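You operate a simulated robot arm through the tools that you are given. There is no shell and no other tool.

Carry out the task below with a simulated robot arm. There is one attempt and no reset: what you move stays moved.

Task
Fix both stops of the bath board at mark 4.
Fine: both knobs end tight.

The check looks at the end state, three seconds after you hand in, the way a careful person would. Anything else that was tipped, shoved, dropped, spilled or broken makes it a failure.

Robot
A 7-joint arm with a two-finger parallel gripper, fixed in place. Base frame: the origin is at the foot of the arm, x ahead of it, y to its left, z up. Units: m, degrees, N and s.
With the tool pointing down near the work surface it reaches from about 0.68 to 0.78 m from the base axis. Its first joint turns from -143.0 to 143.0 degrees. Payload 3 kg.
The TCP is the grasp point between the finger pads, 0.03 m short of the fingertips. In the tool frame z runs along the fingers and y along their closing line. The gripper opens to 0.11 m. The fingers are 0.02 m wide and 0.01 m thick; the gripper's body (0.048 by 0.112 m) begins 0.055 m behind the TCP.
Orientation is that of the tool frame in the base frame, as [roll, pitch, yaw] about the fixed x, y, z axes, in that order (R = Rz(yaw) Ry(pitch) Rx(roll)). With the fingers straight down and closing along the base's y, the tool's x points along the base's -x, its y along +y and its z along -z.

Tools
- The arm moves only by the tool send_rows. Its argument "rows" is one flat list of numbers, 7 for each row, row after row: the gripper command, from -1 (fully open) to 1 (shut), values between in proportion, then the shift along the tool's x, y, z in m, then the turn, a rotation vector about the tool's x, y, z in degrees. In form: [fingers, dx, dy, dz, ax, ay, az, fingers, dx, dy, dz, ax, ay, az, ...]. A call has 1 to 20 rows; each row shifts and turns the commanded pose from where the row before left it, along the tool's axes as they then stand. Rows are played at 5 a second. More than 0.05 m and 8.6 degrees between two rows, or a gripper value outside its range, and nothing of the call is played. Where a pose cannot be reached the arm comes as near as it can. A force on the tool above 40 N (or 10 N above the force at the start of the call, whichever is more), or a blocked arm, ends the call early, and 0.2 s more pass. The fingers move at their own pace (about 0.108 m/s each) and stop on an object; they squeeze with about 20 N. The grip force told is the motor's: it shows also when the fingers shut on nothing. Time passes only in rows, and 0.2 s behind the last, so rows that do not move let the fingers close. It gives the time, the measured TCP pose, the force on the tool (base axes), the opening and the grip force at its end, in the units of the frame above (readings bear some noise), with the torque about the TCP (base axes, N m) and any sound that the robot's microphone picked up.
- Cameras (640 x 400 px; columns grow to the right, rows downward): "scene" is fixed at [0.3935, -0.5117, 1.6388]; the picture's right is [0.91, -0.42, 0.00], its down [-0.16, -0.35, -0.92] and it looks along [0.39, 0.84, -0.39] (base axes); focal length 341 px, centre (320, 200). "wrist" rides on the gripper at [0.072, 0.017, -0.103] in the tool frame; the picture's right is [-0.23, 0.97, 0.00], its down [-0.76, -0.18, -0.62] and it looks along [-0.61, -0.14, 0.78] (tool axes); focal length 222 px, centre (320, 200). There is no depth. A picture from a camera that has moved, and an enlarged one, comes with that camera's place and axes in the base frame and with its lens. The place of the scene camera against the robot may be out by one fixed shift of up to 0.018 m in any direction.
- camera(camera): a new picture of that camera. The clock stands still meanwhile.
- slide_trunk(by): slides the trunk up (or, below 0, down) by that many m; the arm rides with it, the base frame stays. It gives what a move gives, with no picture.
- zoom(camera, box): a new picture of the part [left, top, right, bottom] of that camera's present view, enlarged. The clock stands still meanwhile.
- job_done(): hands the job in; it is judged then, once.

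Nothing tells you positions but the pictures and the camera data. Unless the task says otherwise, let go and move clear before handing in.

The tools are called after ">>>" as a command line: name --argument value ..., lists and objects as JSON in quotes. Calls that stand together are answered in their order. send_rows: Moves the arm, as the interface text tells. Its arguments: {"type":"object","properties":{"rows":{"type":"array"}},"required":["rows"]} The other tools are called the same way: slide_trunk (by) slides the trunk up or down; camera (camera) takes a picture; zoom (camera, box) takes an enlarged picture of a part of a camera's view; job_done () hands the job in.

At the start:

```text
time_s: 0.0
tcp_pos: [0.6205, 0.1279, 1.3372]
tcp_rot: [179.9, 0.0, -180.0]
contact_force: [1.1, -0.4, -0.5]
wrist_torque: [0.02, -0.01, -0.03]
grip_width: 0.1102
grip_force: 0.0
trunk travel left (down, up): [-0.879, 0.011]
```

scene: 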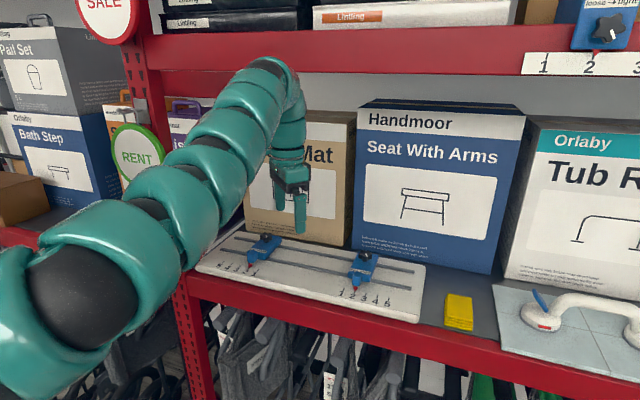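
wrist: 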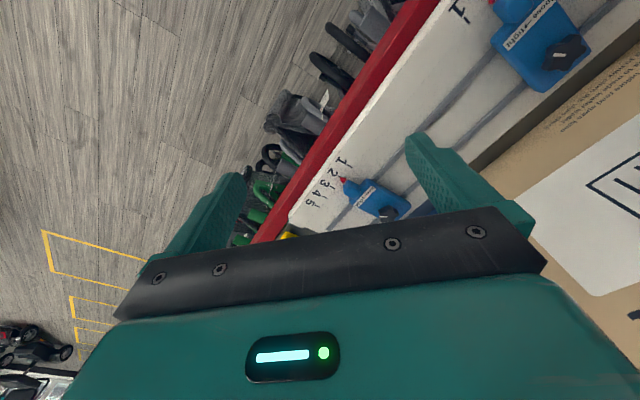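

I see a bath board on a red shelf with two blue stops with knobs on rails and number marks 1–5 at each. I'll look closer before moving.

>>> zoom --camera "scene" --box '[180, 210, 440, 340]'

>>> zoom --camera "scene" --box '[320, 230, 440, 310]'

>>> zoom --camera "scene" --box '[200, 220, 320, 300]'

>>> zoom --camera "scene" --box '[500, 0, 640, 90]'

>>> zoom --camera "wrist" --box '[240, 0, 640, 250]'

```text
2.46 times, centred on (310, 275) of scene
camera zoom: at [0.3935, -0.5117, 1.6388], right [0.91, -0.42, 0.0], down [-0.16, -0.35, -0.92], along [0.39, 0.84, -0.39], focal length 839 px, centre (345, 15)
```

zoom: 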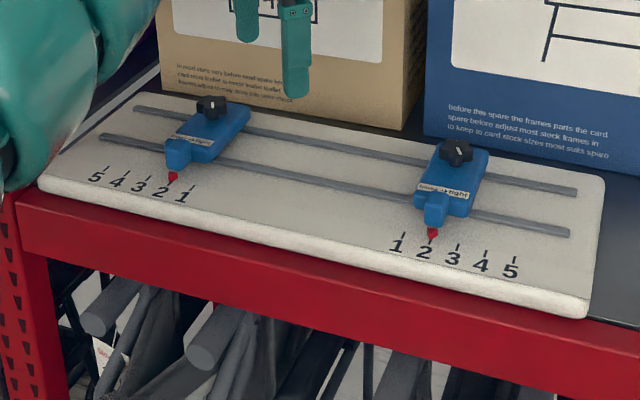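

```text
5.00 times, centred on (380, 270) of scene
camera zoom: at [0.3935, -0.5117, 1.6388], right [0.91, -0.42, 0.0], down [-0.16, -0.35, -0.92], along [0.39, 0.84, -0.39], focal length 1705 px, centre (20, -150)
```

zoom: 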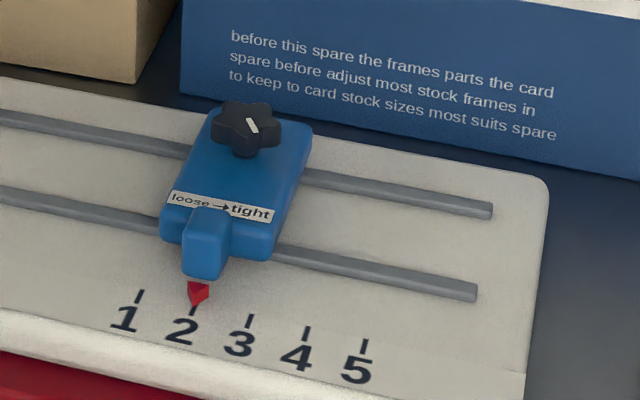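

```text
5.00 times, centred on (260, 260) of scene
camera zoom: at [0.3935, -0.5117, 1.6388], right [0.91, -0.42, 0.0], down [-0.16, -0.35, -0.92], along [0.39, 0.84, -0.39], focal length 1705 px, centre (620, -100)
```

zoom: 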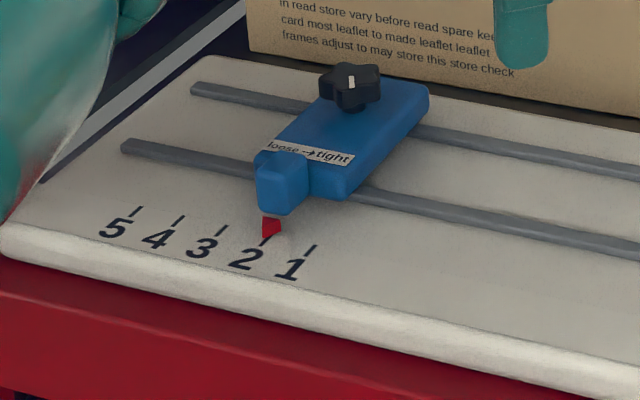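

```text
4.44 times, centred on (570, 45) of scene
camera zoom: at [0.3935, -0.5117, 1.6388], right [0.91, -0.42, 0.0], down [-0.16, -0.35, -0.92], along [0.39, 0.84, -0.39], focal length 1515 px, centre (-791, 889)
```

zoom: 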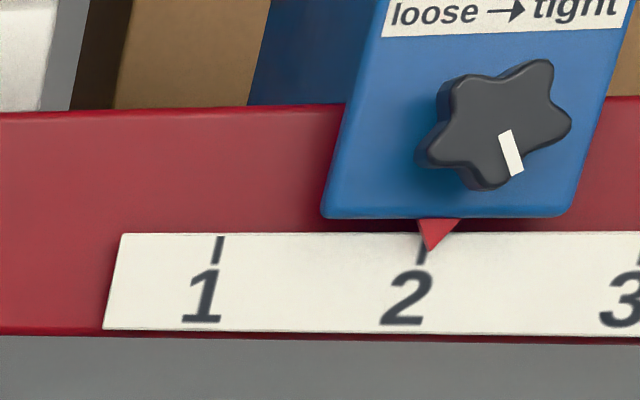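

```text
1.60 times, centred on (440, 125) of wrist
camera zoom: at [0.5479, 0.1443, 1.4385], right [0.23, 0.97, 0.0], down [0.76, -0.18, 0.62], along [0.61, -0.14, -0.78], focal length 355 px, centre (128, 320)
```

zoom: 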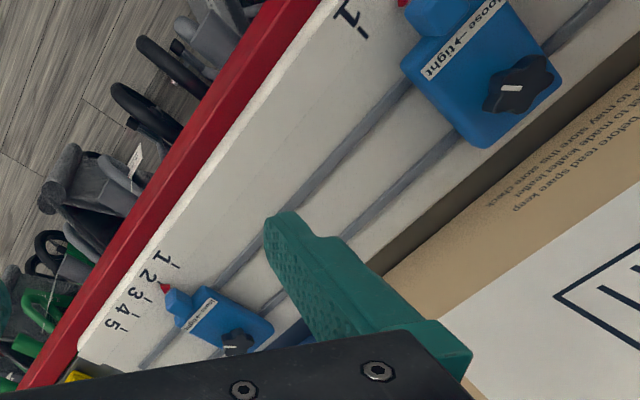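

The board lies diagonally (along about [0.7,-0.7]); by triangulation the right stop's knob is near (0.876, 0.210, 1.105) and the left one near (0.644, 0.439, 1.10), both pointers at mark 2, with marks about 0.03 m apart. I'll lower the trunk so the arm can go in under the upper shelf beam, then approach for a closer look.

>>> slide_trunk --by -0.137

```text
time_s: 1.6
tcp_pos: [0.6213, 0.1292, 1.1995]
tcp_rot: [180.0, 0.0, 180.0]
contact_force: [0.5, -0.6, -0.2]
wrist_torque: [0.0, 0.04, 0.01]
grip_width: 0.1098
grip_force: 0.1
trunk travel left (down, up): [-0.742, 0.148]
```

>>> camera --camera "wrist"

>>> camera --camera "scene"

```text
taken
camera wrist: at [0.5477, 0.1443, 1.3016], right [0.23, 0.97, 0.0], down [0.76, -0.18, 0.62], along [0.61, -0.14, -0.78], focal length 222 px, centre (320, 200)
```

wrist: 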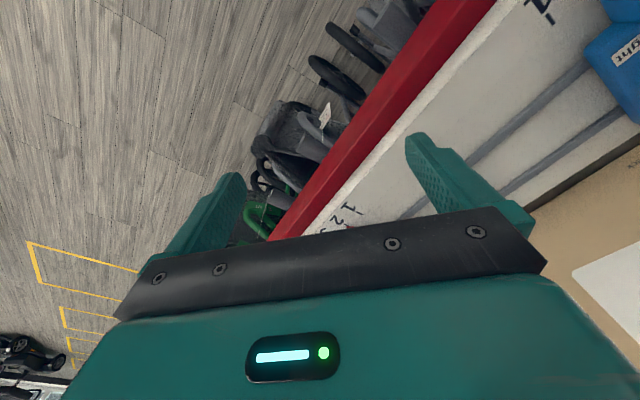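

```text
taken
```

scene: 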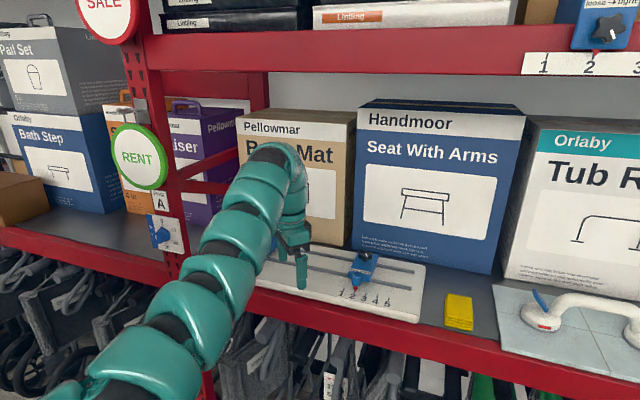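

The arm now sits below the upper beam with the fingers at about 1.17 m, above the knobs. I'll test the reach toward the right stop with a cautious move at this height.

>>> send_rows --rows '[-1, -0.04, 0.012, 0, 0, 0, 0, -1, -0.04, 0.012, 0, 0, 0, 0, -1, -0.04, 0.012, 0, 0, 0, 0, -1, -0.04, 0.012, 0, 0, 0, 0]'

```text
time_s: 2.6
tcp_pos: [0.7088, 0.1513, 1.1984]
tcp_rot: [-180.0, -0.1, -180.0]
contact_force: [0.3, -0.1, -0.4]
wrist_torque: [0.06, 0.03, -0.01]
grip_width: 0.11
grip_force: 0.1
out of reach, approached as far as the arm can: row 3, 4
trunk travel left (down, up): [-0.742, 0.148]
```

The arm tops out near radius 0.725 m at this trunk height. I'll look at the arm's shape to judge how the trunk should be set for more reach.

>>> camera --camera "scene"

>>> camera --camera "wrist"

```text
taken
```

scene: 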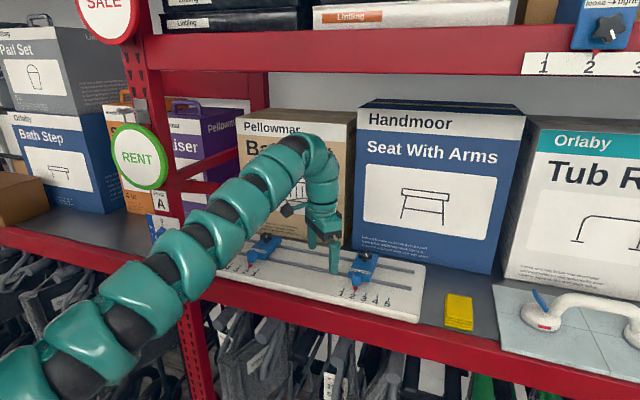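

```text
taken
camera wrist: at [0.6372, 0.1685, 1.3001], right [0.23, 0.97, 0.0], down [0.76, -0.18, 0.62], along [0.61, -0.14, -0.78], focal length 222 px, centre (320, 200)
```

wrist: 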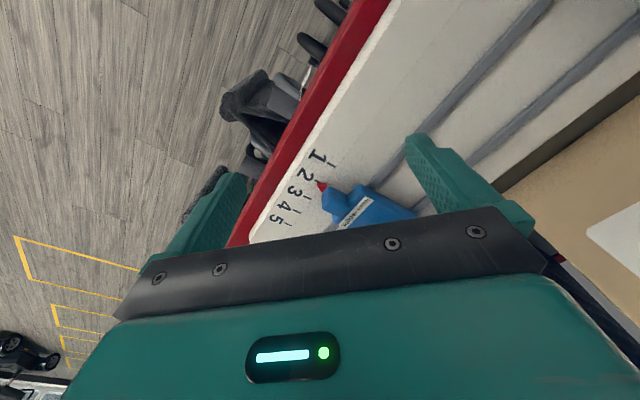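

The arm is stretched straight upward from a low shoulder, so raising the trunk while lowering the tool will give more reach; the right stop will likely need a tilted tool. I'll lower the tool first, then raise the trunk in steps.

>>> send_rows --rows '[-1, 0.02, 0, 0.035, 0, 0, 0, -1, 0.02, 0, 0.035, 0, 0, 0]'

```text
time_s: 3.2
tcp_pos: [0.6681, 0.1553, 1.1289]
tcp_rot: [-179.9, 0.0, 180.0]
contact_force: [-0.6, -0.1, 0.3]
wrist_torque: [-0.04, -0.04, 0.02]
grip_width: 0.1101
grip_force: 0.0
trunk travel left (down, up): [-0.742, 0.148]
```

The pose followed cleanly from the actual position. Next I raise the trunk in two steps, lowering the tool in between.

>>> slide_trunk --by 0.074

>>> send_rows --rows '[-1, 0, 0.0, 0.035, 0, 0, 0, -1, 0, 0, 0.035, 0, 0, 0]'

>>> slide_trunk --by 0.07

>>> camera --camera "scene"

```text
time_s: 4.4
tcp_pos: [0.6695, 0.1542, 1.2017]
tcp_rot: [-180.0, -0.1, 180.0]
contact_force: [-0.9, -0.5, -0.1]
wrist_torque: [-0.01, -0.01, 0.01]
grip_width: 0.1099
grip_force: 0.0
trunk travel left (down, up): [-0.816, 0.074]
```

```text
time_s: 5.0
tcp_pos: [0.6677, 0.1536, 1.1315]
tcp_rot: [-179.9, 0.0, 180.0]
contact_force: [-0.9, 0.1, -0.1]
wrist_torque: [0.02, 0.01, 0.02]
grip_width: 0.1101
grip_force: 0.0
trunk travel left (down, up): [-0.816, 0.074]
```

```text
time_s: 6.0
tcp_pos: [0.6693, 0.1541, 1.2023]
tcp_rot: [179.9, 0.0, 180.0]
contact_force: [0.5, -0.2, 0.4]
wrist_torque: [0.02, 0.02, 0.0]
grip_width: 0.11
grip_force: 0.0
trunk travel left (down, up): [-0.886, 0.004]
```

```text
taken
```

scene: 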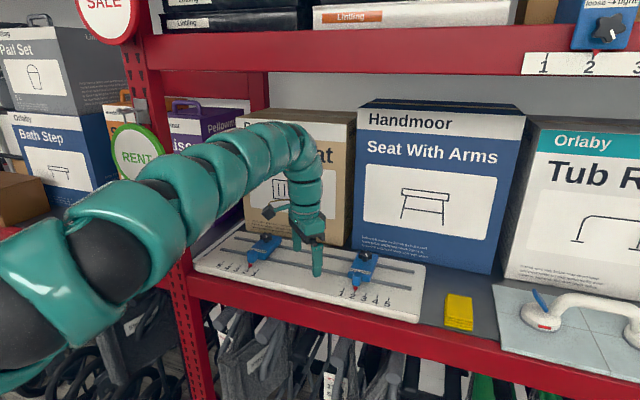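

The trunk is nearly at the top and the tool is at 1.20 m. I'll sweep left toward the left stop, staying above the knobs and under the beam.

>>> send_rows --rows '[-1, 0.003, 0.035, 0.006, 0, 0, 0, -1, 0.003, 0.035, 0.006, 0, 0, 0, -1, 0.003, 0.035, 0.006, 0, 0, 0, -1, 0.003, 0.035, 0.006, 0, 0, 0, -1, 0.003, 0.035, 0.006, 0, 0, 0]'

>>> camera --camera "scene"

>>> camera --camera "wrist"

```text
time_s: 7.2
tcp_pos: [0.6359, 0.2813, 1.1812]
tcp_rot: [-179.8, 0.1, 180.0]
contact_force: [-0.4, 0.2, -1.1]
wrist_torque: [-0.05, -0.02, 0.0]
grip_width: 0.1098
grip_force: 0.0
out of reach, approached as far as the arm can: row 3, 4, 5
trunk travel left (down, up): [-0.886, 0.004]
```

```text
taken
```

scene: 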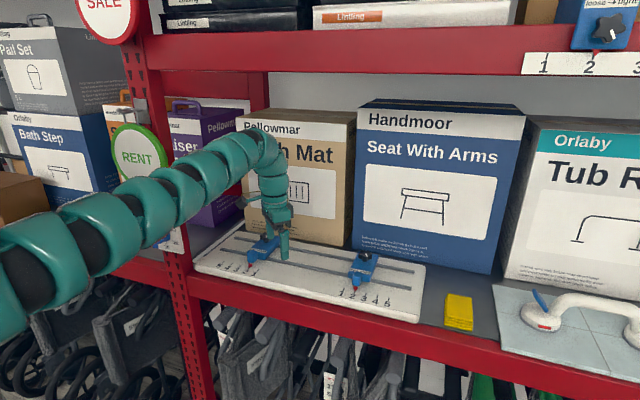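

```text
taken
camera wrist: at [0.5634, 0.2986, 1.2822], right [0.23, 0.97, 0.0], down [0.76, -0.18, 0.62], along [0.61, -0.14, -0.78], focal length 222 px, centre (320, 200)
```

wrist: 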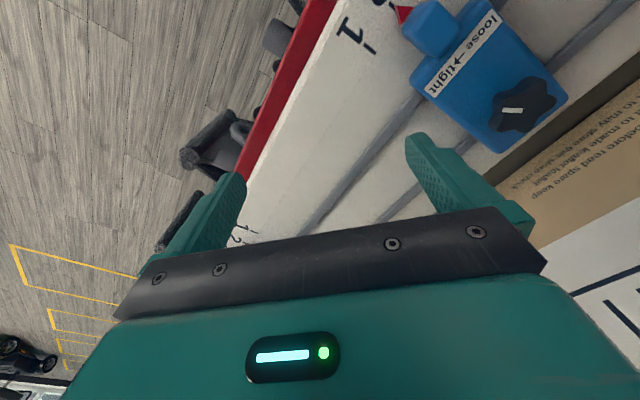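

The arm stops at radius 0.695 m here, possibly because the tool yaw no longer matches the arm's direction. I'll turn the tool to line up with the arm and try again outward.

>>> send_rows --rows '[-1, 0, 0, 0, 0, 0, -8, -1, 0, 0, 0, 0, 0, -8, -1, 0, 0, 0, 0, 0, -8]'

>>> send_rows --rows '[-1, -0.02, 0.02, 0, 0, 0, 0, -1, -0.02, 0.02, 0, 0, 0, 0]'

```text
time_s: 8.0
tcp_pos: [0.6377, 0.2817, 1.179]
tcp_rot: [179.9, 0.0, -155.8]
contact_force: [0.2, -1.2, 0.1]
wrist_torque: [0.02, 0.02, 0.03]
grip_width: 0.11
grip_force: 0.1
trunk travel left (down, up): [-0.886, 0.004]
```

```text
time_s: 8.6
tcp_pos: [0.6348, 0.2847, 1.179]
tcp_rot: [180.0, 0.0, -155.9]
contact_force: [-0.7, 0.5, 0.0]
wrist_torque: [0.0, -0.02, 0.01]
grip_width: 0.1097
grip_force: 0.1
out of reach, approached as far as the arm can: row 1, 2
trunk travel left (down, up): [-0.886, 0.004]
```

Turning did not help, so something else limits the reach here. I'll examine the arm's shape closely.

>>> zoom --camera "scene" --box '[0, 100, 360, 325]'

>>> camera --camera "wrist"

```text
1.78 times, centred on (180, 212) of scene
camera zoom: at [0.3935, -0.5117, 1.6388], right [0.91, -0.42, 0.0], down [-0.16, -0.35, -0.92], along [0.39, 0.84, -0.39], focal length 606 px, centre (569, 178)
```

zoom: 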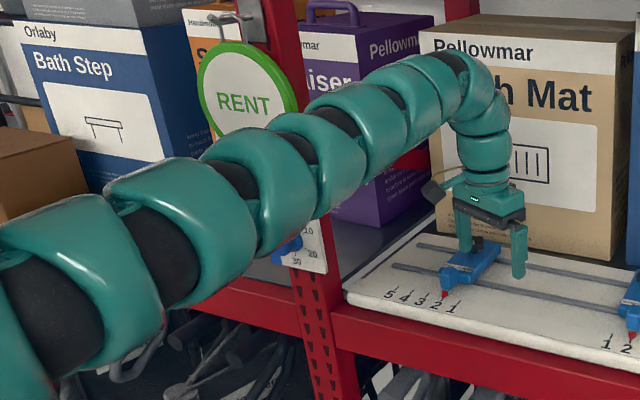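

```text
taken
camera wrist: at [0.5605, 0.27, 1.2814], right [-0.19, 0.98, 0.0], down [0.77, 0.15, 0.62], along [0.61, 0.12, -0.78], focal length 222 px, centre (320, 200)
```

wrist: 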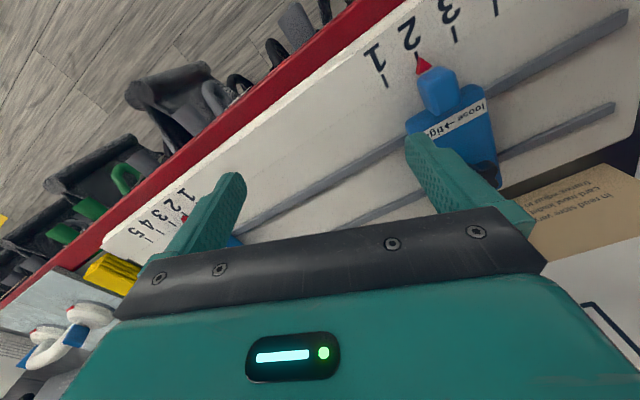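

The arm looks almost straight already at this trunk height, while it reached farther with the trunk lower. I'll step the trunk down while keeping the tool's height, then test the outward reach again.

>>> slide_trunk --by -0.035

>>> send_rows --rows '[-1, 0, 0.0, -0.035, 0, 0, 0]'

>>> slide_trunk --by -0.035

>>> send_rows --rows '[-1, 0, 0.0, -0.03, 0, 0, 0, -1, -0.02, 0.02, 0, 0, 0, 0, -1, -0.02, 0.02, 0, 0, 0, 0, -1, -0.02, 0.02, 0, 0, 0, 0, -1, -0.02, 0.02, 0, 0, 0, 0]'

```text
time_s: 9.4
tcp_pos: [0.632, 0.2848, 1.1447]
tcp_rot: [180.0, 0.0, -155.9]
contact_force: [0.3, 0.2, -0.1]
wrist_torque: [0.02, -0.01, 0.02]
grip_width: 0.11
grip_force: 0.0
trunk travel left (down, up): [-0.851, 0.039]
```

```text
time_s: 9.8
tcp_pos: [0.6332, 0.2858, 1.181]
tcp_rot: [-180.0, 0.2, -156.0]
contact_force: [0.1, 0.7, 0.5]
wrist_torque: [0.01, 0.01, -0.01]
grip_width: 0.1098
grip_force: 0.1
trunk travel left (down, up): [-0.851, 0.039]
```

```text
time_s: 10.6
tcp_pos: [0.6342, 0.2848, 1.1431]
tcp_rot: [-179.9, -0.1, -155.9]
contact_force: [0.3, 0.2, 0.8]
wrist_torque: [-0.03, -0.02, -0.04]
grip_width: 0.11
grip_force: 0.1
trunk travel left (down, up): [-0.816, 0.074]
```

```text
time_s: 11.8
tcp_pos: [0.6184, 0.2959, 1.1711]
tcp_rot: [-180.0, 0.0, -156.0]
contact_force: [0.0, 0.2, 0.1]
wrist_torque: [0.03, -0.03, 0.01]
grip_width: 0.11
grip_force: 0.1
out of reach, approached as far as the arm can: row 2, 3, 4, 5
trunk travel left (down, up): [-0.816, 0.074]
```

The limit persists and seems not to be plain arm length. I'll test whether tilting the fingers outward (wrist back toward the base) frees the reach.

>>> send_rows --rows '[-1, 0, 0, 0, 0, -8, 0, -1, 0, 0, 0, 0, -8, 0, -1, 0, 0, 0, 0, -8, 0]'

>>> camera --camera "scene"

>>> camera --camera "wrist"

```text
time_s: 12.6
tcp_pos: [0.6204, 0.2949, 1.1704]
tcp_rot: [179.8, 23.9, -156.2]
contact_force: [0.4, -0.1, -0.1]
wrist_torque: [-0.03, 0.04, 0.04]
grip_width: 0.1098
grip_force: 0.1
trunk travel left (down, up): [-0.816, 0.074]
```

```text
taken
```

scene: 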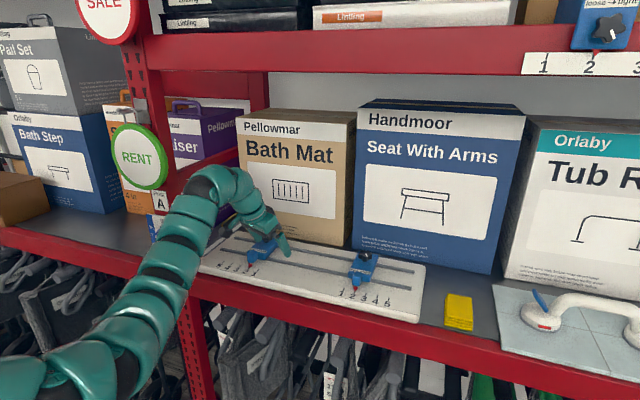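

```text
taken
camera wrist: at [0.5132, 0.2655, 1.2346], right [-0.21, 0.97, 0.09], down [0.48, 0.02, 0.88], along [0.85, 0.23, -0.47], focal length 222 px, centre (320, 200)
```

wrist: 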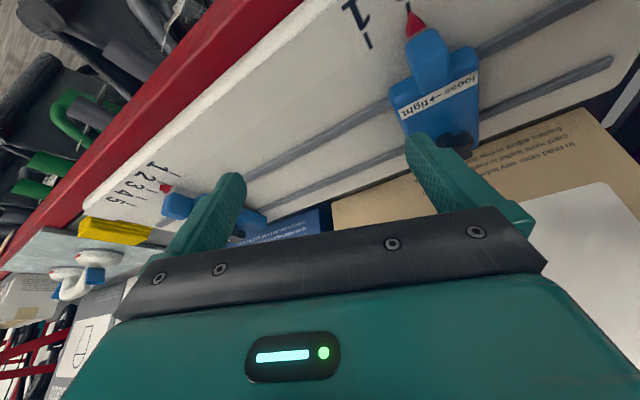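

Tilted by 24°, the arm now has bend in its elbow and thus spare reach. I'll move partway toward the left knob at the same height.

>>> send_rows --rows '[-1, -0.0154, 0.0217, 0.0068, 0, 0, 0, -1, -0.0154, 0.0217, 0.0068, 0, 0, 0, -1, -0.0154, 0.0217, 0.0068, 0, 0, 0]'

>>> camera --camera "scene"

>>> camera --camera "wrist"

```text
time_s: 13.4
tcp_pos: [0.6395, 0.3777, 1.1713]
tcp_rot: [180.0, 24.0, -156.1]
contact_force: [-0.4, 0.4, -0.8]
wrist_torque: [0.02, -0.05, 0.01]
grip_width: 0.1099
grip_force: 0.0
trunk travel left (down, up): [-0.816, 0.074]
```

```text
taken
```

scene: 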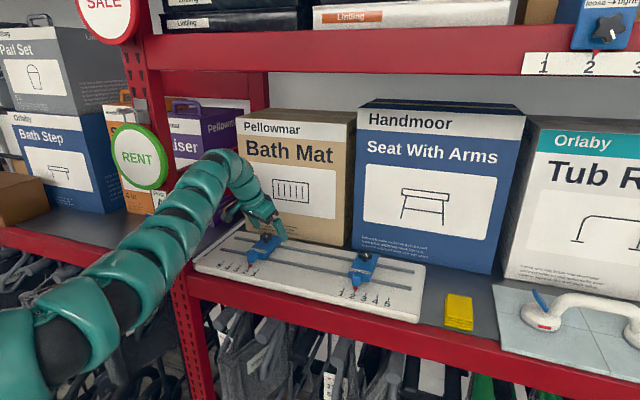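

```text
taken
camera wrist: at [0.5323, 0.3477, 1.2352], right [-0.21, 0.97, 0.09], down [0.48, 0.02, 0.88], along [0.85, 0.22, -0.47], focal length 222 px, centre (320, 200)
```

wrist: 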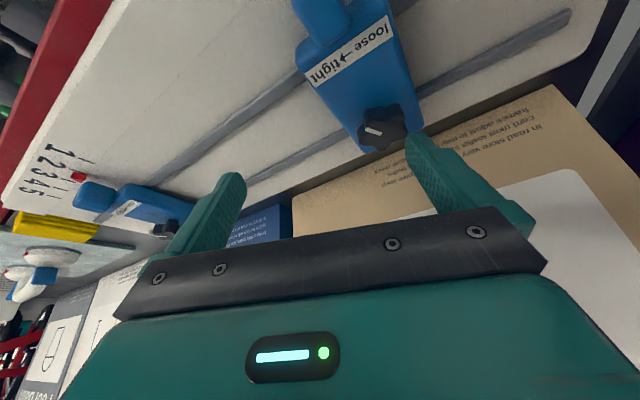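

With tilt the arm now reaches toward the left stop. I'll zoom in on the knob and its label.

>>> zoom --camera "wrist" --box '[280, 0, 460, 180]'

>>> zoom --camera "scene" --box '[225, 210, 305, 270]'

>>> zoom --camera "scene" --box '[335, 240, 405, 310]'

```text
2.22 times, centred on (370, 90) of wrist
camera zoom: at [0.5323, 0.3477, 1.2352], right [-0.21, 0.97, 0.09], down [0.48, 0.02, 0.88], along [0.85, 0.22, -0.47], focal length 494 px, centre (209, 444)
```

zoom: 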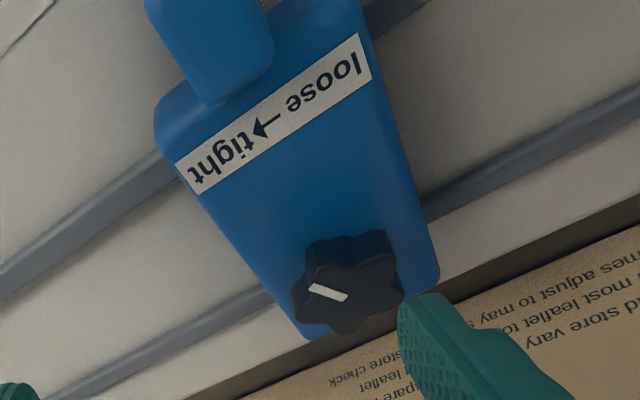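

```text
6.67 times, centred on (265, 240) of scene
camera zoom: at [0.3935, -0.5117, 1.6388], right [0.91, -0.42, 0.0], down [-0.16, -0.35, -0.92], along [0.39, 0.84, -0.39], focal length 2273 px, centre (687, -67)
```

zoom: 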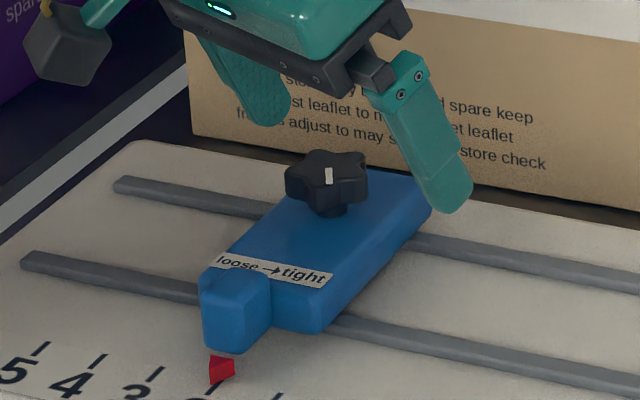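

```text
5.71 times, centred on (370, 275) of scene
camera zoom: at [0.3935, -0.5117, 1.6388], right [0.91, -0.42, 0.0], down [-0.16, -0.35, -0.92], along [0.39, 0.84, -0.39], focal length 1948 px, centre (34, -229)
```

zoom: 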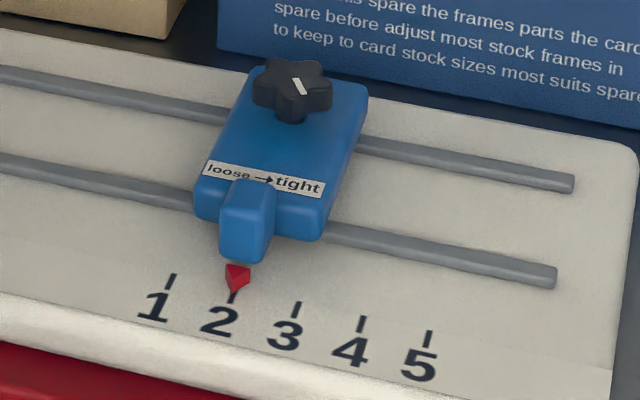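

The label reads "loose → tight" with the arrow running rightward on the front (pointer) side of the knob; I'll confirm the sense by feel. The left knob's axis is near (0.646, 0.438), so I move to hover about 4 cm short of it along the tilted tool axis.

>>> send_rows --rows '[-1, 0.0005, 0.0176, 0.0, 0, 0, 0, -1, 0.0005, 0.0176, 0.008, 0, 0, 0, -1, 0.0005, 0.0176, 0.008, 0, 0, 0]'

>>> camera --camera "scene"

>>> camera --camera "wrist"

>>> zoom --camera "scene" --box '[205, 190, 325, 280]'

```text
time_s: 14.2
tcp_pos: [0.6227, 0.4168, 1.16]
tcp_rot: [179.9, 24.0, -156.0]
contact_force: [-0.1, -0.5, -0.5]
wrist_torque: [-0.01, 0.0, -0.01]
grip_width: 0.11
grip_force: 0.0
out of reach, approached as far as the arm can: row 3
trunk travel left (down, up): [-0.816, 0.074]
```

```text
taken
```

scene: 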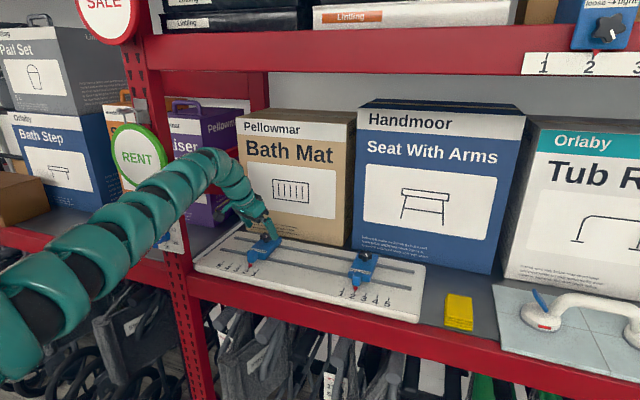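

```text
taken
camera wrist: at [0.5165, 0.3873, 1.2234], right [-0.21, 0.97, 0.09], down [0.48, 0.02, 0.88], along [0.85, 0.22, -0.47], focal length 222 px, centre (320, 200)
```

wrist: 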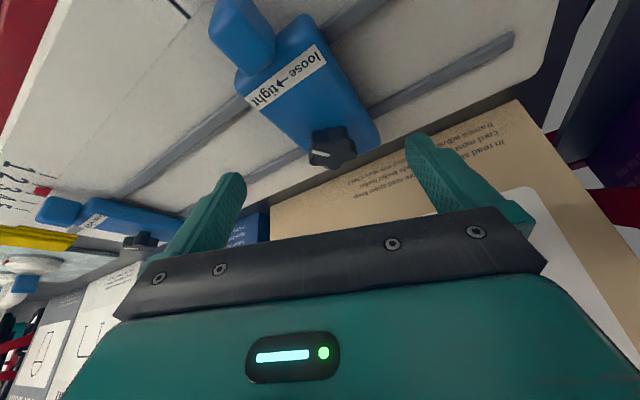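

```text
4.44 times, centred on (265, 235) of scene
camera zoom: at [0.3935, -0.5117, 1.6388], right [0.91, -0.42, 0.0], down [-0.16, -0.35, -0.92], along [0.39, 0.84, -0.39], focal length 1515 px, centre (564, 44)
```

zoom: 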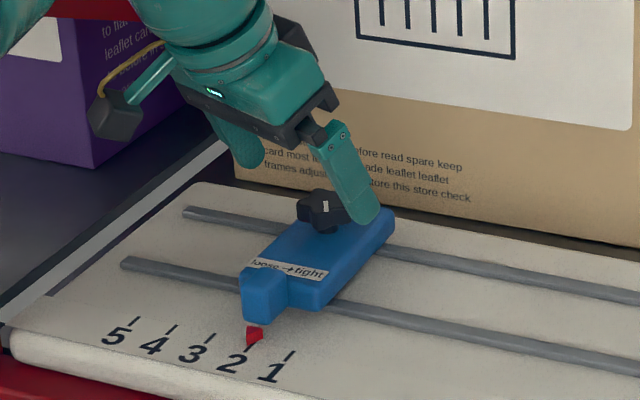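

The arm again stops a little short (radius about 0.75 m), so it needs a bit more tilt. I'll tilt the tool another 16° outward and push on toward the left knob.

>>> send_rows --rows '[-1, 0, 0, 0, 0, -8, 0, -1, 0, 0, 0, 0, -8, 0]'

>>> camera --camera "scene"

```text
time_s: 14.8
tcp_pos: [0.6198, 0.4175, 1.1602]
tcp_rot: [-179.9, 40.2, -156.0]
contact_force: [0.7, -1.4, -0.2]
wrist_torque: [0.04, 0.06, 0.09]
grip_width: 0.1099
grip_force: 0.0
trunk travel left (down, up): [-0.816, 0.074]
```

```text
taken
```

scene: 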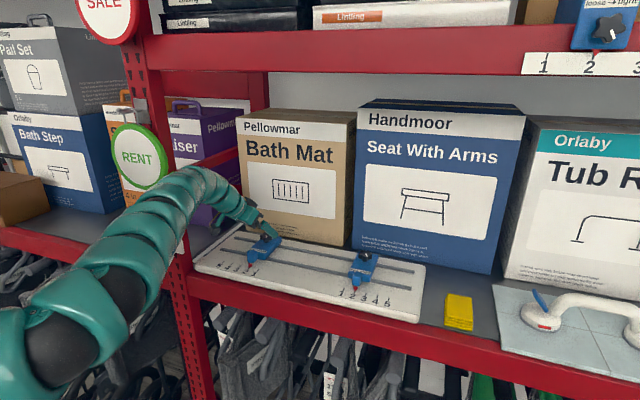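

Now the arm has slack again. I'll take a close look through the wrist camera to fix the knob's exact position and height.

>>> camera --camera "wrist"

>>> zoom --camera "wrist" --box '[240, 60, 420, 240]'

>>> zoom --camera "scene" --box '[225, 200, 305, 260]'

```text
taken
camera wrist: at [0.5011, 0.3833, 1.1914], right [-0.24, 0.96, 0.15], down [0.24, -0.09, 0.97], along [0.94, 0.26, -0.21], focal length 222 px, centre (320, 200)
```

wrist: 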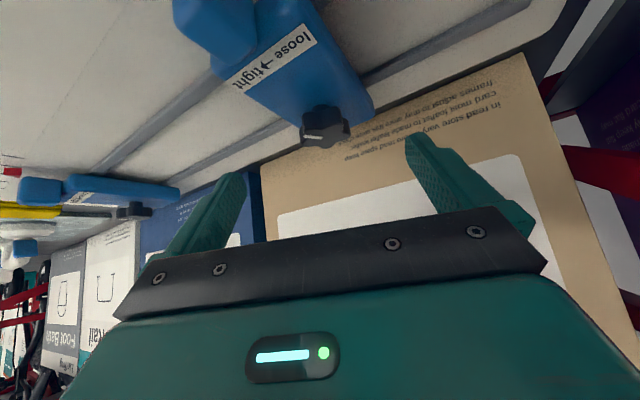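

```text
2.22 times, centred on (330, 150) of wrist
camera zoom: at [0.5011, 0.3833, 1.1914], right [-0.24, 0.96, 0.15], down [0.24, -0.09, 0.97], along [0.94, 0.26, -0.21], focal length 494 px, centre (298, 311)
```

zoom: 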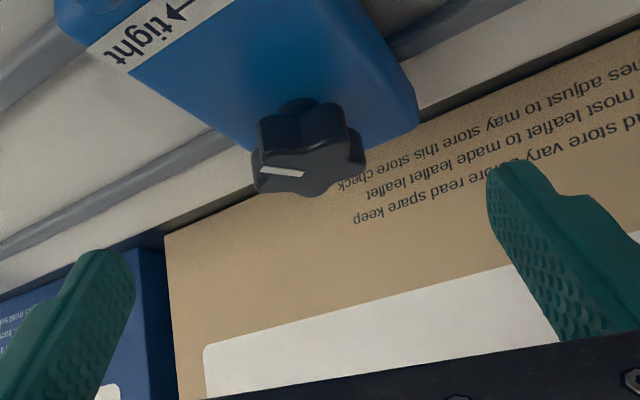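

```text
6.67 times, centred on (265, 230) of scene
camera zoom: at [0.3935, -0.5117, 1.6388], right [0.91, -0.42, 0.0], down [-0.16, -0.35, -0.92], along [0.39, 0.84, -0.39], focal length 2273 px, centre (687, 0)
```

zoom: 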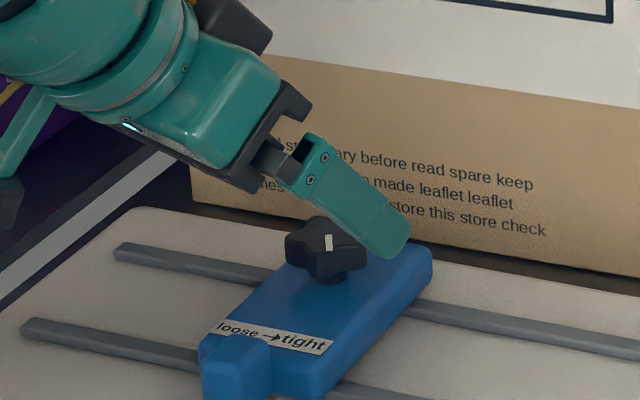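

From two wrist views the left knob's axis is at about (0.648, 0.4355), top z ≈ 1.113, white line pointing to roughly -103°, five lobes. The present finger line happens to suit the lobes, so I move down to straddle the knob with fingers open.

>>> send_rows --rows '[-1, 0.0049, 0.0025, 0.0214, 0, 0, 0, -1, 0.0049, 0.0025, 0.0214, 0, 0, 0, -1, 0, 0, 0, 0, 0, 0]'

>>> camera --camera "wrist"

>>> zoom --camera "scene" --box '[225, 200, 305, 260]'

```text
time_s: 15.6
tcp_pos: [0.638, 0.4294, 1.1219]
tcp_rot: [179.9, 40.0, -156.1]
contact_force: [-0.2, -1.1, -0.6]
wrist_torque: [0.01, 0.0, -0.01]
grip_width: 0.1099
grip_force: 0.1
trunk travel left (down, up): [-0.816, 0.074]
```

```text
taken
camera wrist: at [0.5195, 0.3947, 1.1522], right [-0.24, 0.96, 0.15], down [0.24, -0.09, 0.97], along [0.94, 0.27, -0.21], focal length 222 px, centre (320, 200)
```

wrist: 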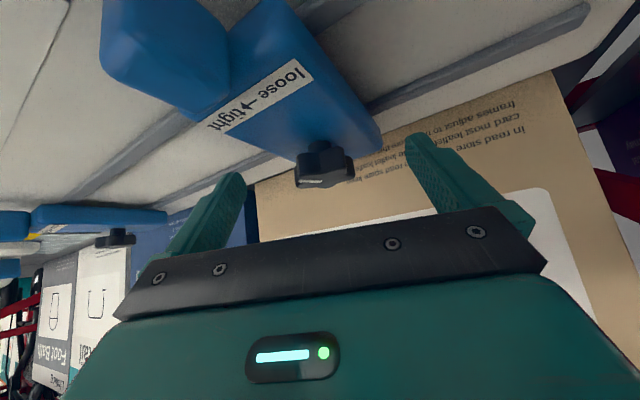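

```text
6.67 times, centred on (265, 230) of scene
camera zoom: at [0.3935, -0.5117, 1.6388], right [0.91, -0.42, 0.0], down [-0.16, -0.35, -0.92], along [0.39, 0.84, -0.39], focal length 2273 px, centre (687, 0)
```

zoom: 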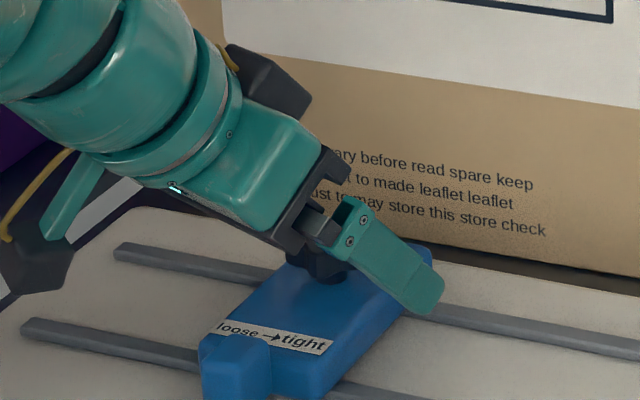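

The knob sits between the open fingers. I'll zoom to check the centring before closing.

>>> zoom --camera "wrist" --box '[220, 90, 440, 230]'

```text
2.86 times, centred on (330, 160) of wrist
camera zoom: at [0.5195, 0.3947, 1.1522], right [-0.24, 0.96, 0.15], down [0.24, -0.09, 0.97], along [0.94, 0.27, -0.21], focal length 635 px, centre (291, 314)
```

zoom: 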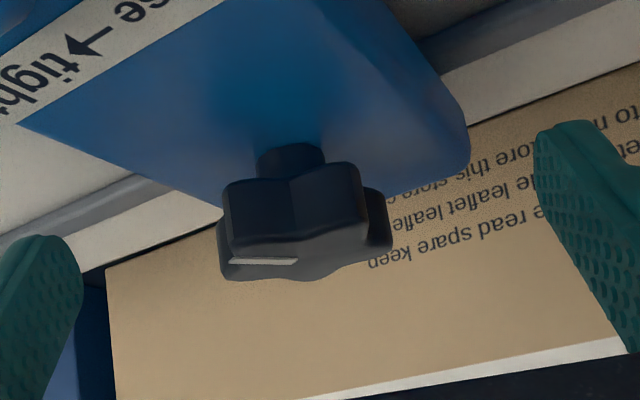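

The stem lines up with the tool's centre line. I close the fingers on the knob.

>>> send_rows --rows '[0.2, 0, 0, 0, 0, 0, 0, 1, 0, 0, 0, 0, 0, 0, 1, 0, 0, 0, 0, 0, 0, 1, 0, 0, 0, 0, 0, 0]'

>>> zoom --camera "wrist" --box '[220, 90, 440, 230]'

>>> zoom --camera "scene" --box '[205, 200, 325, 290]'

```text
time_s: 16.6
tcp_pos: [0.6371, 0.4313, 1.1206]
tcp_rot: [-180.0, 40.0, -155.9]
contact_force: [-1.7, 5.1, -1.3]
wrist_torque: [0.18, 0.16, 0.06]
grip_width: 0.0394
grip_force: 45.2
trunk travel left (down, up): [-0.816, 0.074]
```

```text
2.86 times, centred on (330, 160) of wrist
camera zoom: at [0.5182, 0.3962, 1.1521], right [-0.24, 0.96, 0.15], down [0.24, -0.09, 0.97], along [0.94, 0.27, -0.21], focal length 635 px, centre (291, 314)
```

zoom: 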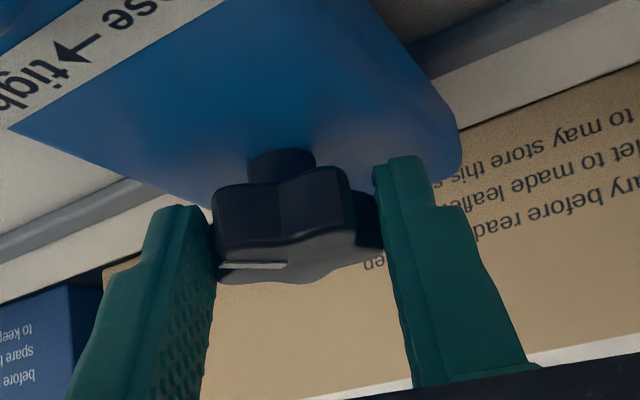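

```text
4.44 times, centred on (265, 245) of scene
camera zoom: at [0.3935, -0.5117, 1.6388], right [0.91, -0.42, 0.0], down [-0.16, -0.35, -0.92], along [0.39, 0.84, -0.39], focal length 1515 px, centre (564, 0)
```

zoom: 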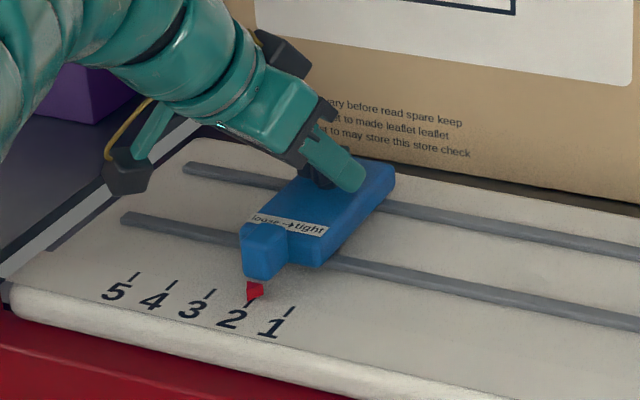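

The fingers hold the knob at 39 mm width and the stop hasn't moved. I'll try a small counter-clockwise turn about the knob's vertical axis and read the torque.

>>> send_rows --rows '[1, 0, 0.0015, 0, 0, 0, 0, 1, 0, -0.0009, 0, -2.58, 0, -3.06, 1, 0, -0.0009, 0, -2.58, 0, -3.06]'

>>> zoom --camera "wrist" --box '[220, 90, 440, 230]'

```text
time_s: 17.4
tcp_pos: [0.6379, 0.4297, 1.1216]
tcp_rot: [-180.0, 39.9, -148.0]
contact_force: [-4.6, 0.2, 0.6]
wrist_torque: [0.37, 0.34, 0.02]
grip_width: 0.0393
grip_force: 44.7
trunk travel left (down, up): [-0.816, 0.074]
```

```text
2.86 times, centred on (330, 160) of wrist
camera zoom: at [0.5251, 0.3784, 1.152], right [-0.37, 0.92, 0.15], down [0.25, -0.05, 0.97], along [0.9, 0.39, -0.21], focal length 635 px, centre (291, 314)
```

zoom: 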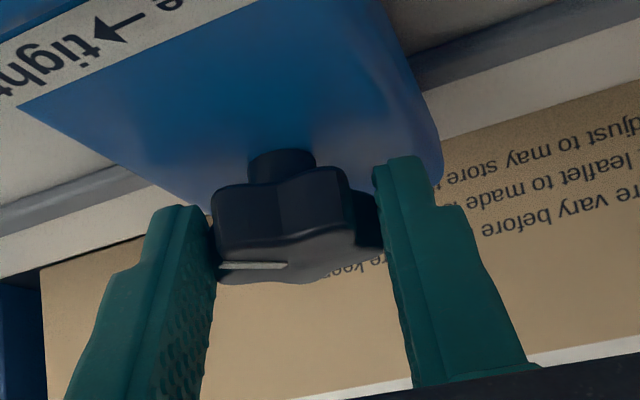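

The knob turned with the fingers at low torque. I'll turn back and a bit past, clockwise, to compare the resistance.

>>> send_rows --rows '[1, 0, 0.0009, 0, 2.58, 0, 3.06, 1, 0, 0.0009, 0, 2.58, 0, 3.06]'

>>> send_rows --rows '[1, 0, 0.0009, 0, 2.58, 0, 3.06, 1, 0, 0.0009, 0, 2.58, 0, 3.06]'

>>> zoom --camera "wrist" --box '[220, 90, 440, 230]'

```text
time_s: 18.0
tcp_pos: [0.6376, 0.4304, 1.1207]
tcp_rot: [180.0, 40.1, -156.2]
contact_force: [-5.5, -1.2, 0.3]
wrist_torque: [0.16, 0.51, 0.02]
grip_width: 0.0393
grip_force: 45.4
trunk travel left (down, up): [-0.816, 0.074]
```

```text
time_s: 18.6
tcp_pos: [0.6372, 0.4341, 1.1211]
tcp_rot: [-179.9, 40.1, -164.0]
contact_force: [2.2, -0.4, 1.1]
wrist_torque: [-0.28, -0.2, 0.9]
grip_width: 0.0391
grip_force: 45.0
trunk travel left (down, up): [-0.816, 0.074]
```

```text
2.86 times, centred on (330, 160) of wrist
camera zoom: at [0.5148, 0.4147, 1.1518], right [-0.1, 0.98, 0.15], down [0.22, -0.12, 0.97], along [0.97, 0.13, -0.21], focal length 635 px, centre (291, 314)
```

zoom: 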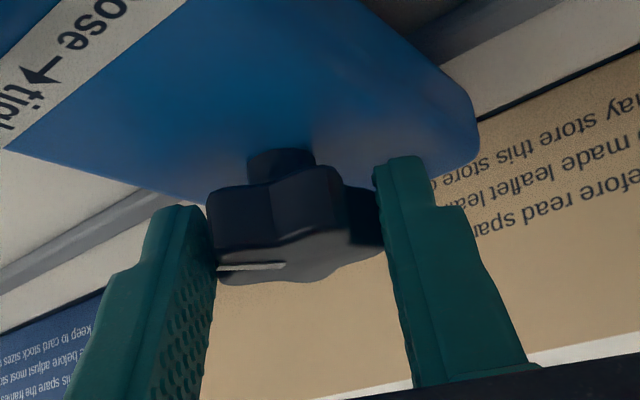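

Clockwise past the start the resistance climbs to 0.9 N·m, while counter-clockwise it is easy, so clockwise looks like tighten and counter-clockwise like loosen. I'll loosen counter-clockwise by about 56° and watch the torque.

>>> send_rows --rows '[1, 0, -0.0018, 0, -5.16, 0, -6.11, 1, 0, -0.0018, 0, -5.16, 0, -6.11, 1, 0, -0.0018, 0, -5.16, 0, -6.11, 1, 0, -0.0018, 0, -5.16, 0, -6.11]'

>>> send_rows --rows '[1, 0, -0.0018, 0, -5.16, 0, -6.11, 1, 0, -0.0018, 0, -5.16, 0, -6.11, 1, 0, -0.0018, 0, -5.16, 0, -6.11]'

>>> camera --camera "scene"

>>> zoom --camera "wrist" --box '[220, 90, 440, 230]'

```text
time_s: 19.6
tcp_pos: [0.641, 0.4271, 1.12]
tcp_rot: [179.9, 40.2, -132.1]
contact_force: [1.2, 1.0, 7.5]
wrist_torque: [-0.44, 0.58, -0.03]
grip_width: 0.0392
grip_force: 45.2
trunk travel left (down, up): [-0.816, 0.074]
```

```text
time_s: 20.4
tcp_pos: [0.6453, 0.4252, 1.1201]
tcp_rot: [179.7, 40.1, -108.0]
contact_force: [5.0, 3.8, 10.4]
wrist_torque: [-0.53, 0.19, -0.01]
grip_width: 0.0389
grip_force: 45.5
trunk travel left (down, up): [-0.816, 0.074]
```

```text
taken
```

scene: 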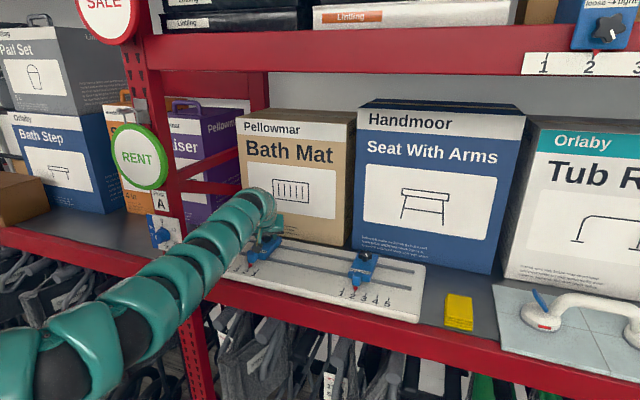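

```text
2.86 times, centred on (330, 160) of wrist
camera zoom: at [0.5908, 0.3129, 1.1516], right [-0.87, 0.47, 0.15], down [0.23, 0.11, 0.97], along [0.43, 0.88, -0.21], focal length 635 px, centre (291, 314)
```

zoom: 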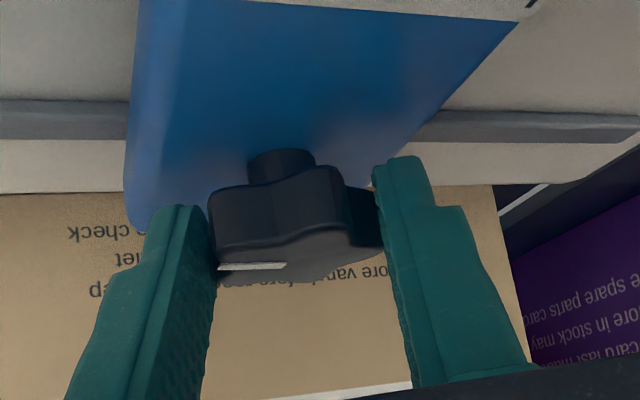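

The knob followed freely for 56° counter-clockwise with almost no torque, which suggests it's loosening. I'll ease the tool up slightly and test with a tiny push along the rail toward mark 4.

>>> send_rows --rows '[1, -0.0013, 0, -0.0015, 0, 0, 0, 1, 0, 0, 0, 0, 0, 0]'

>>> send_rows --rows '[1, -0.0007, 0.0018, 0.0006, 0, 0, 0, 1, -0.0007, 0.0018, 0.0006, 0, 0, 0]'

>>> zoom --camera "scene" --box '[205, 200, 325, 290]'

```text
time_s: 21.0
tcp_pos: [0.6451, 0.4238, 1.1207]
tcp_rot: [179.6, 40.0, -108.1]
contact_force: [3.2, 3.1, 1.2]
wrist_torque: [1.27, -0.45, 0.0]
grip_width: 0.039
grip_force: 45.6
trunk travel left (down, up): [-0.816, 0.074]
```

```text
time_s: 21.6
tcp_pos: [0.6416, 0.4265, 1.1197]
tcp_rot: [179.8, 39.9, -108.1]
contact_force: [2.0, 0.7, -4.9]
wrist_torque: [0.72, -0.56, -0.03]
grip_width: 0.0391
grip_force: 45.4
trunk travel left (down, up): [-0.816, 0.074]
```

```text
4.44 times, centred on (265, 245) of scene
camera zoom: at [0.3935, -0.5117, 1.6388], right [0.91, -0.42, 0.0], down [-0.16, -0.35, -0.92], along [0.39, 0.84, -0.39], focal length 1515 px, centre (564, 0)
```

zoom: 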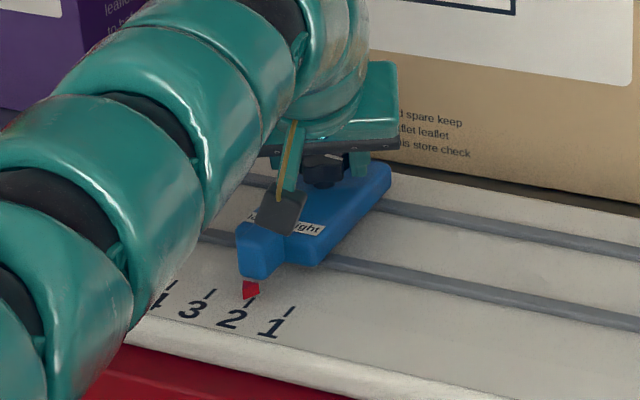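

The stop slid about 4 mm with almost no force while the board stayed still, so counter-clockwise is indeed loosen. I'll slide it along the rail toward mark 4, keeping hold of the knob.

>>> send_rows --rows '[1, -0.00241, 0.00619, 0.00203, 0, 0, 0, 1, -0.00241, 0.00619, 0.00203, 0, 0, 0, 1, -0.00241, 0.00619, 0.00203, 0, 0, 0, 1, -0.00241, 0.00619, 0.00203, 0, 0, 0]'

>>> zoom --camera "scene" --box '[205, 200, 325, 290]'

```text
time_s: 22.6
tcp_pos: [0.6228, 0.4471, 1.1206]
tcp_rot: [179.7, 40.0, -108.2]
contact_force: [1.2, 0.7, -7.6]
wrist_torque: [-1.05, -0.07, -0.06]
grip_width: 0.0388
grip_force: 45.1
trunk travel left (down, up): [-0.816, 0.074]
```

```text
4.44 times, centred on (265, 245) of scene
camera zoom: at [0.3935, -0.5117, 1.6388], right [0.91, -0.42, 0.0], down [-0.16, -0.35, -0.92], along [0.39, 0.84, -0.39], focal length 1515 px, centre (564, 0)
```

zoom: 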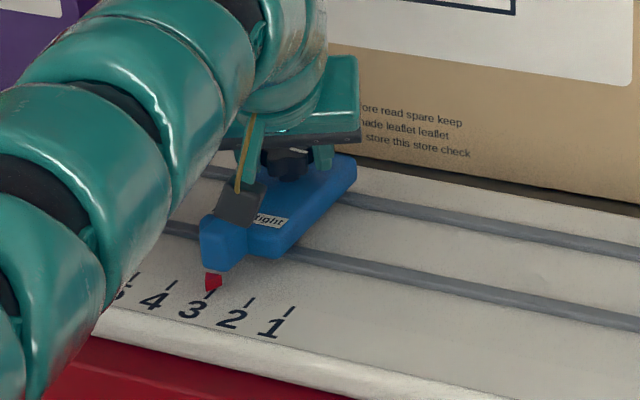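

The stop is now at about mark 3 and sliding smoothly with the board unmoved. I continue the remaining ~28 mm to mark 4.

>>> send_rows --rows '[1, -0.00241, 0.00619, 0.00203, 0, 0, 0, 1, -0.00241, 0.00619, 0.00203, 0, 0, 0, 1, -0.00241, 0.00619, 0.00203, 0, 0, 0, 1, -0.00225, 0.0058, 0.0019, 0, 0, 0, 1, 0, 0, 0, 0, 0, 0]'

>>> zoom --camera "scene" --box '[195, 200, 315, 290]'

>>> camera --camera "scene"

>>> camera --camera "wrist"

```text
time_s: 23.8
tcp_pos: [0.6039, 0.4655, 1.1219]
tcp_rot: [179.7, 39.8, -108.1]
contact_force: [-2.9, -1.9, -13.7]
wrist_torque: [-0.1, -0.2, 0.02]
grip_width: 0.0391
grip_force: 45.3
trunk travel left (down, up): [-0.816, 0.074]
```

```text
4.44 times, centred on (255, 245) of scene
camera zoom: at [0.3935, -0.5117, 1.6388], right [0.91, -0.42, 0.0], down [-0.16, -0.35, -0.92], along [0.39, 0.84, -0.39], focal length 1515 px, centre (609, 0)
```

zoom: 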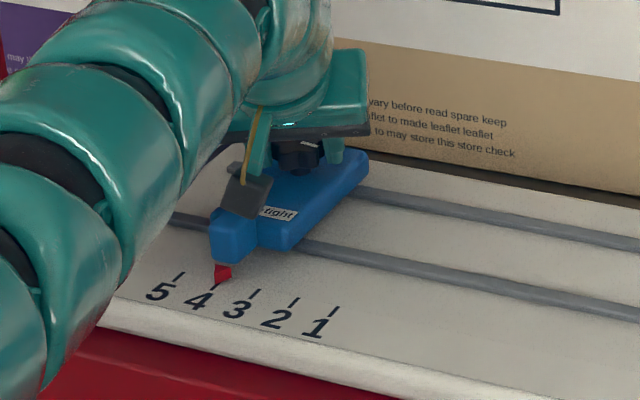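

```text
taken
```

scene: 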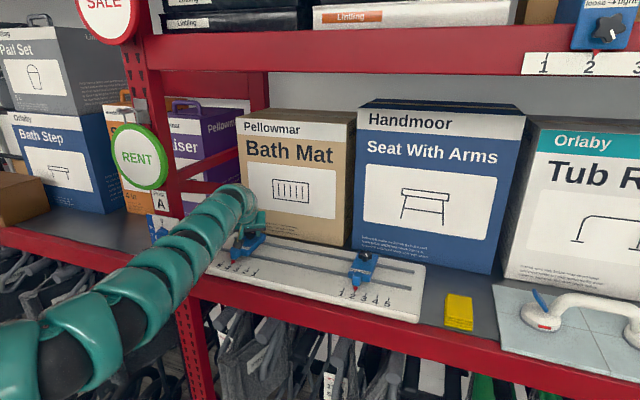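

```text
taken
camera wrist: at [0.5491, 0.3549, 1.1525], right [-0.87, 0.47, 0.15], down [0.23, 0.12, 0.97], along [0.43, 0.88, -0.21], focal length 222 px, centre (320, 200)
```

wrist: 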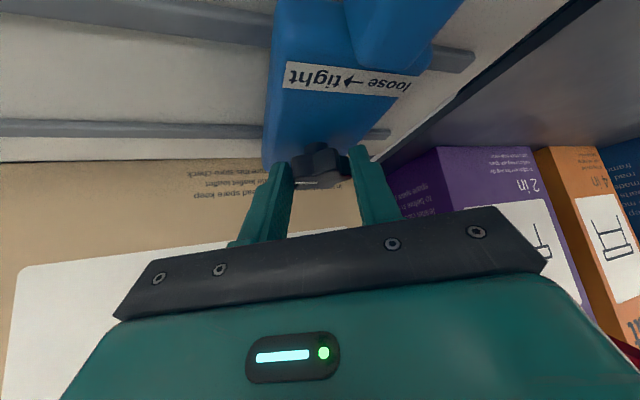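

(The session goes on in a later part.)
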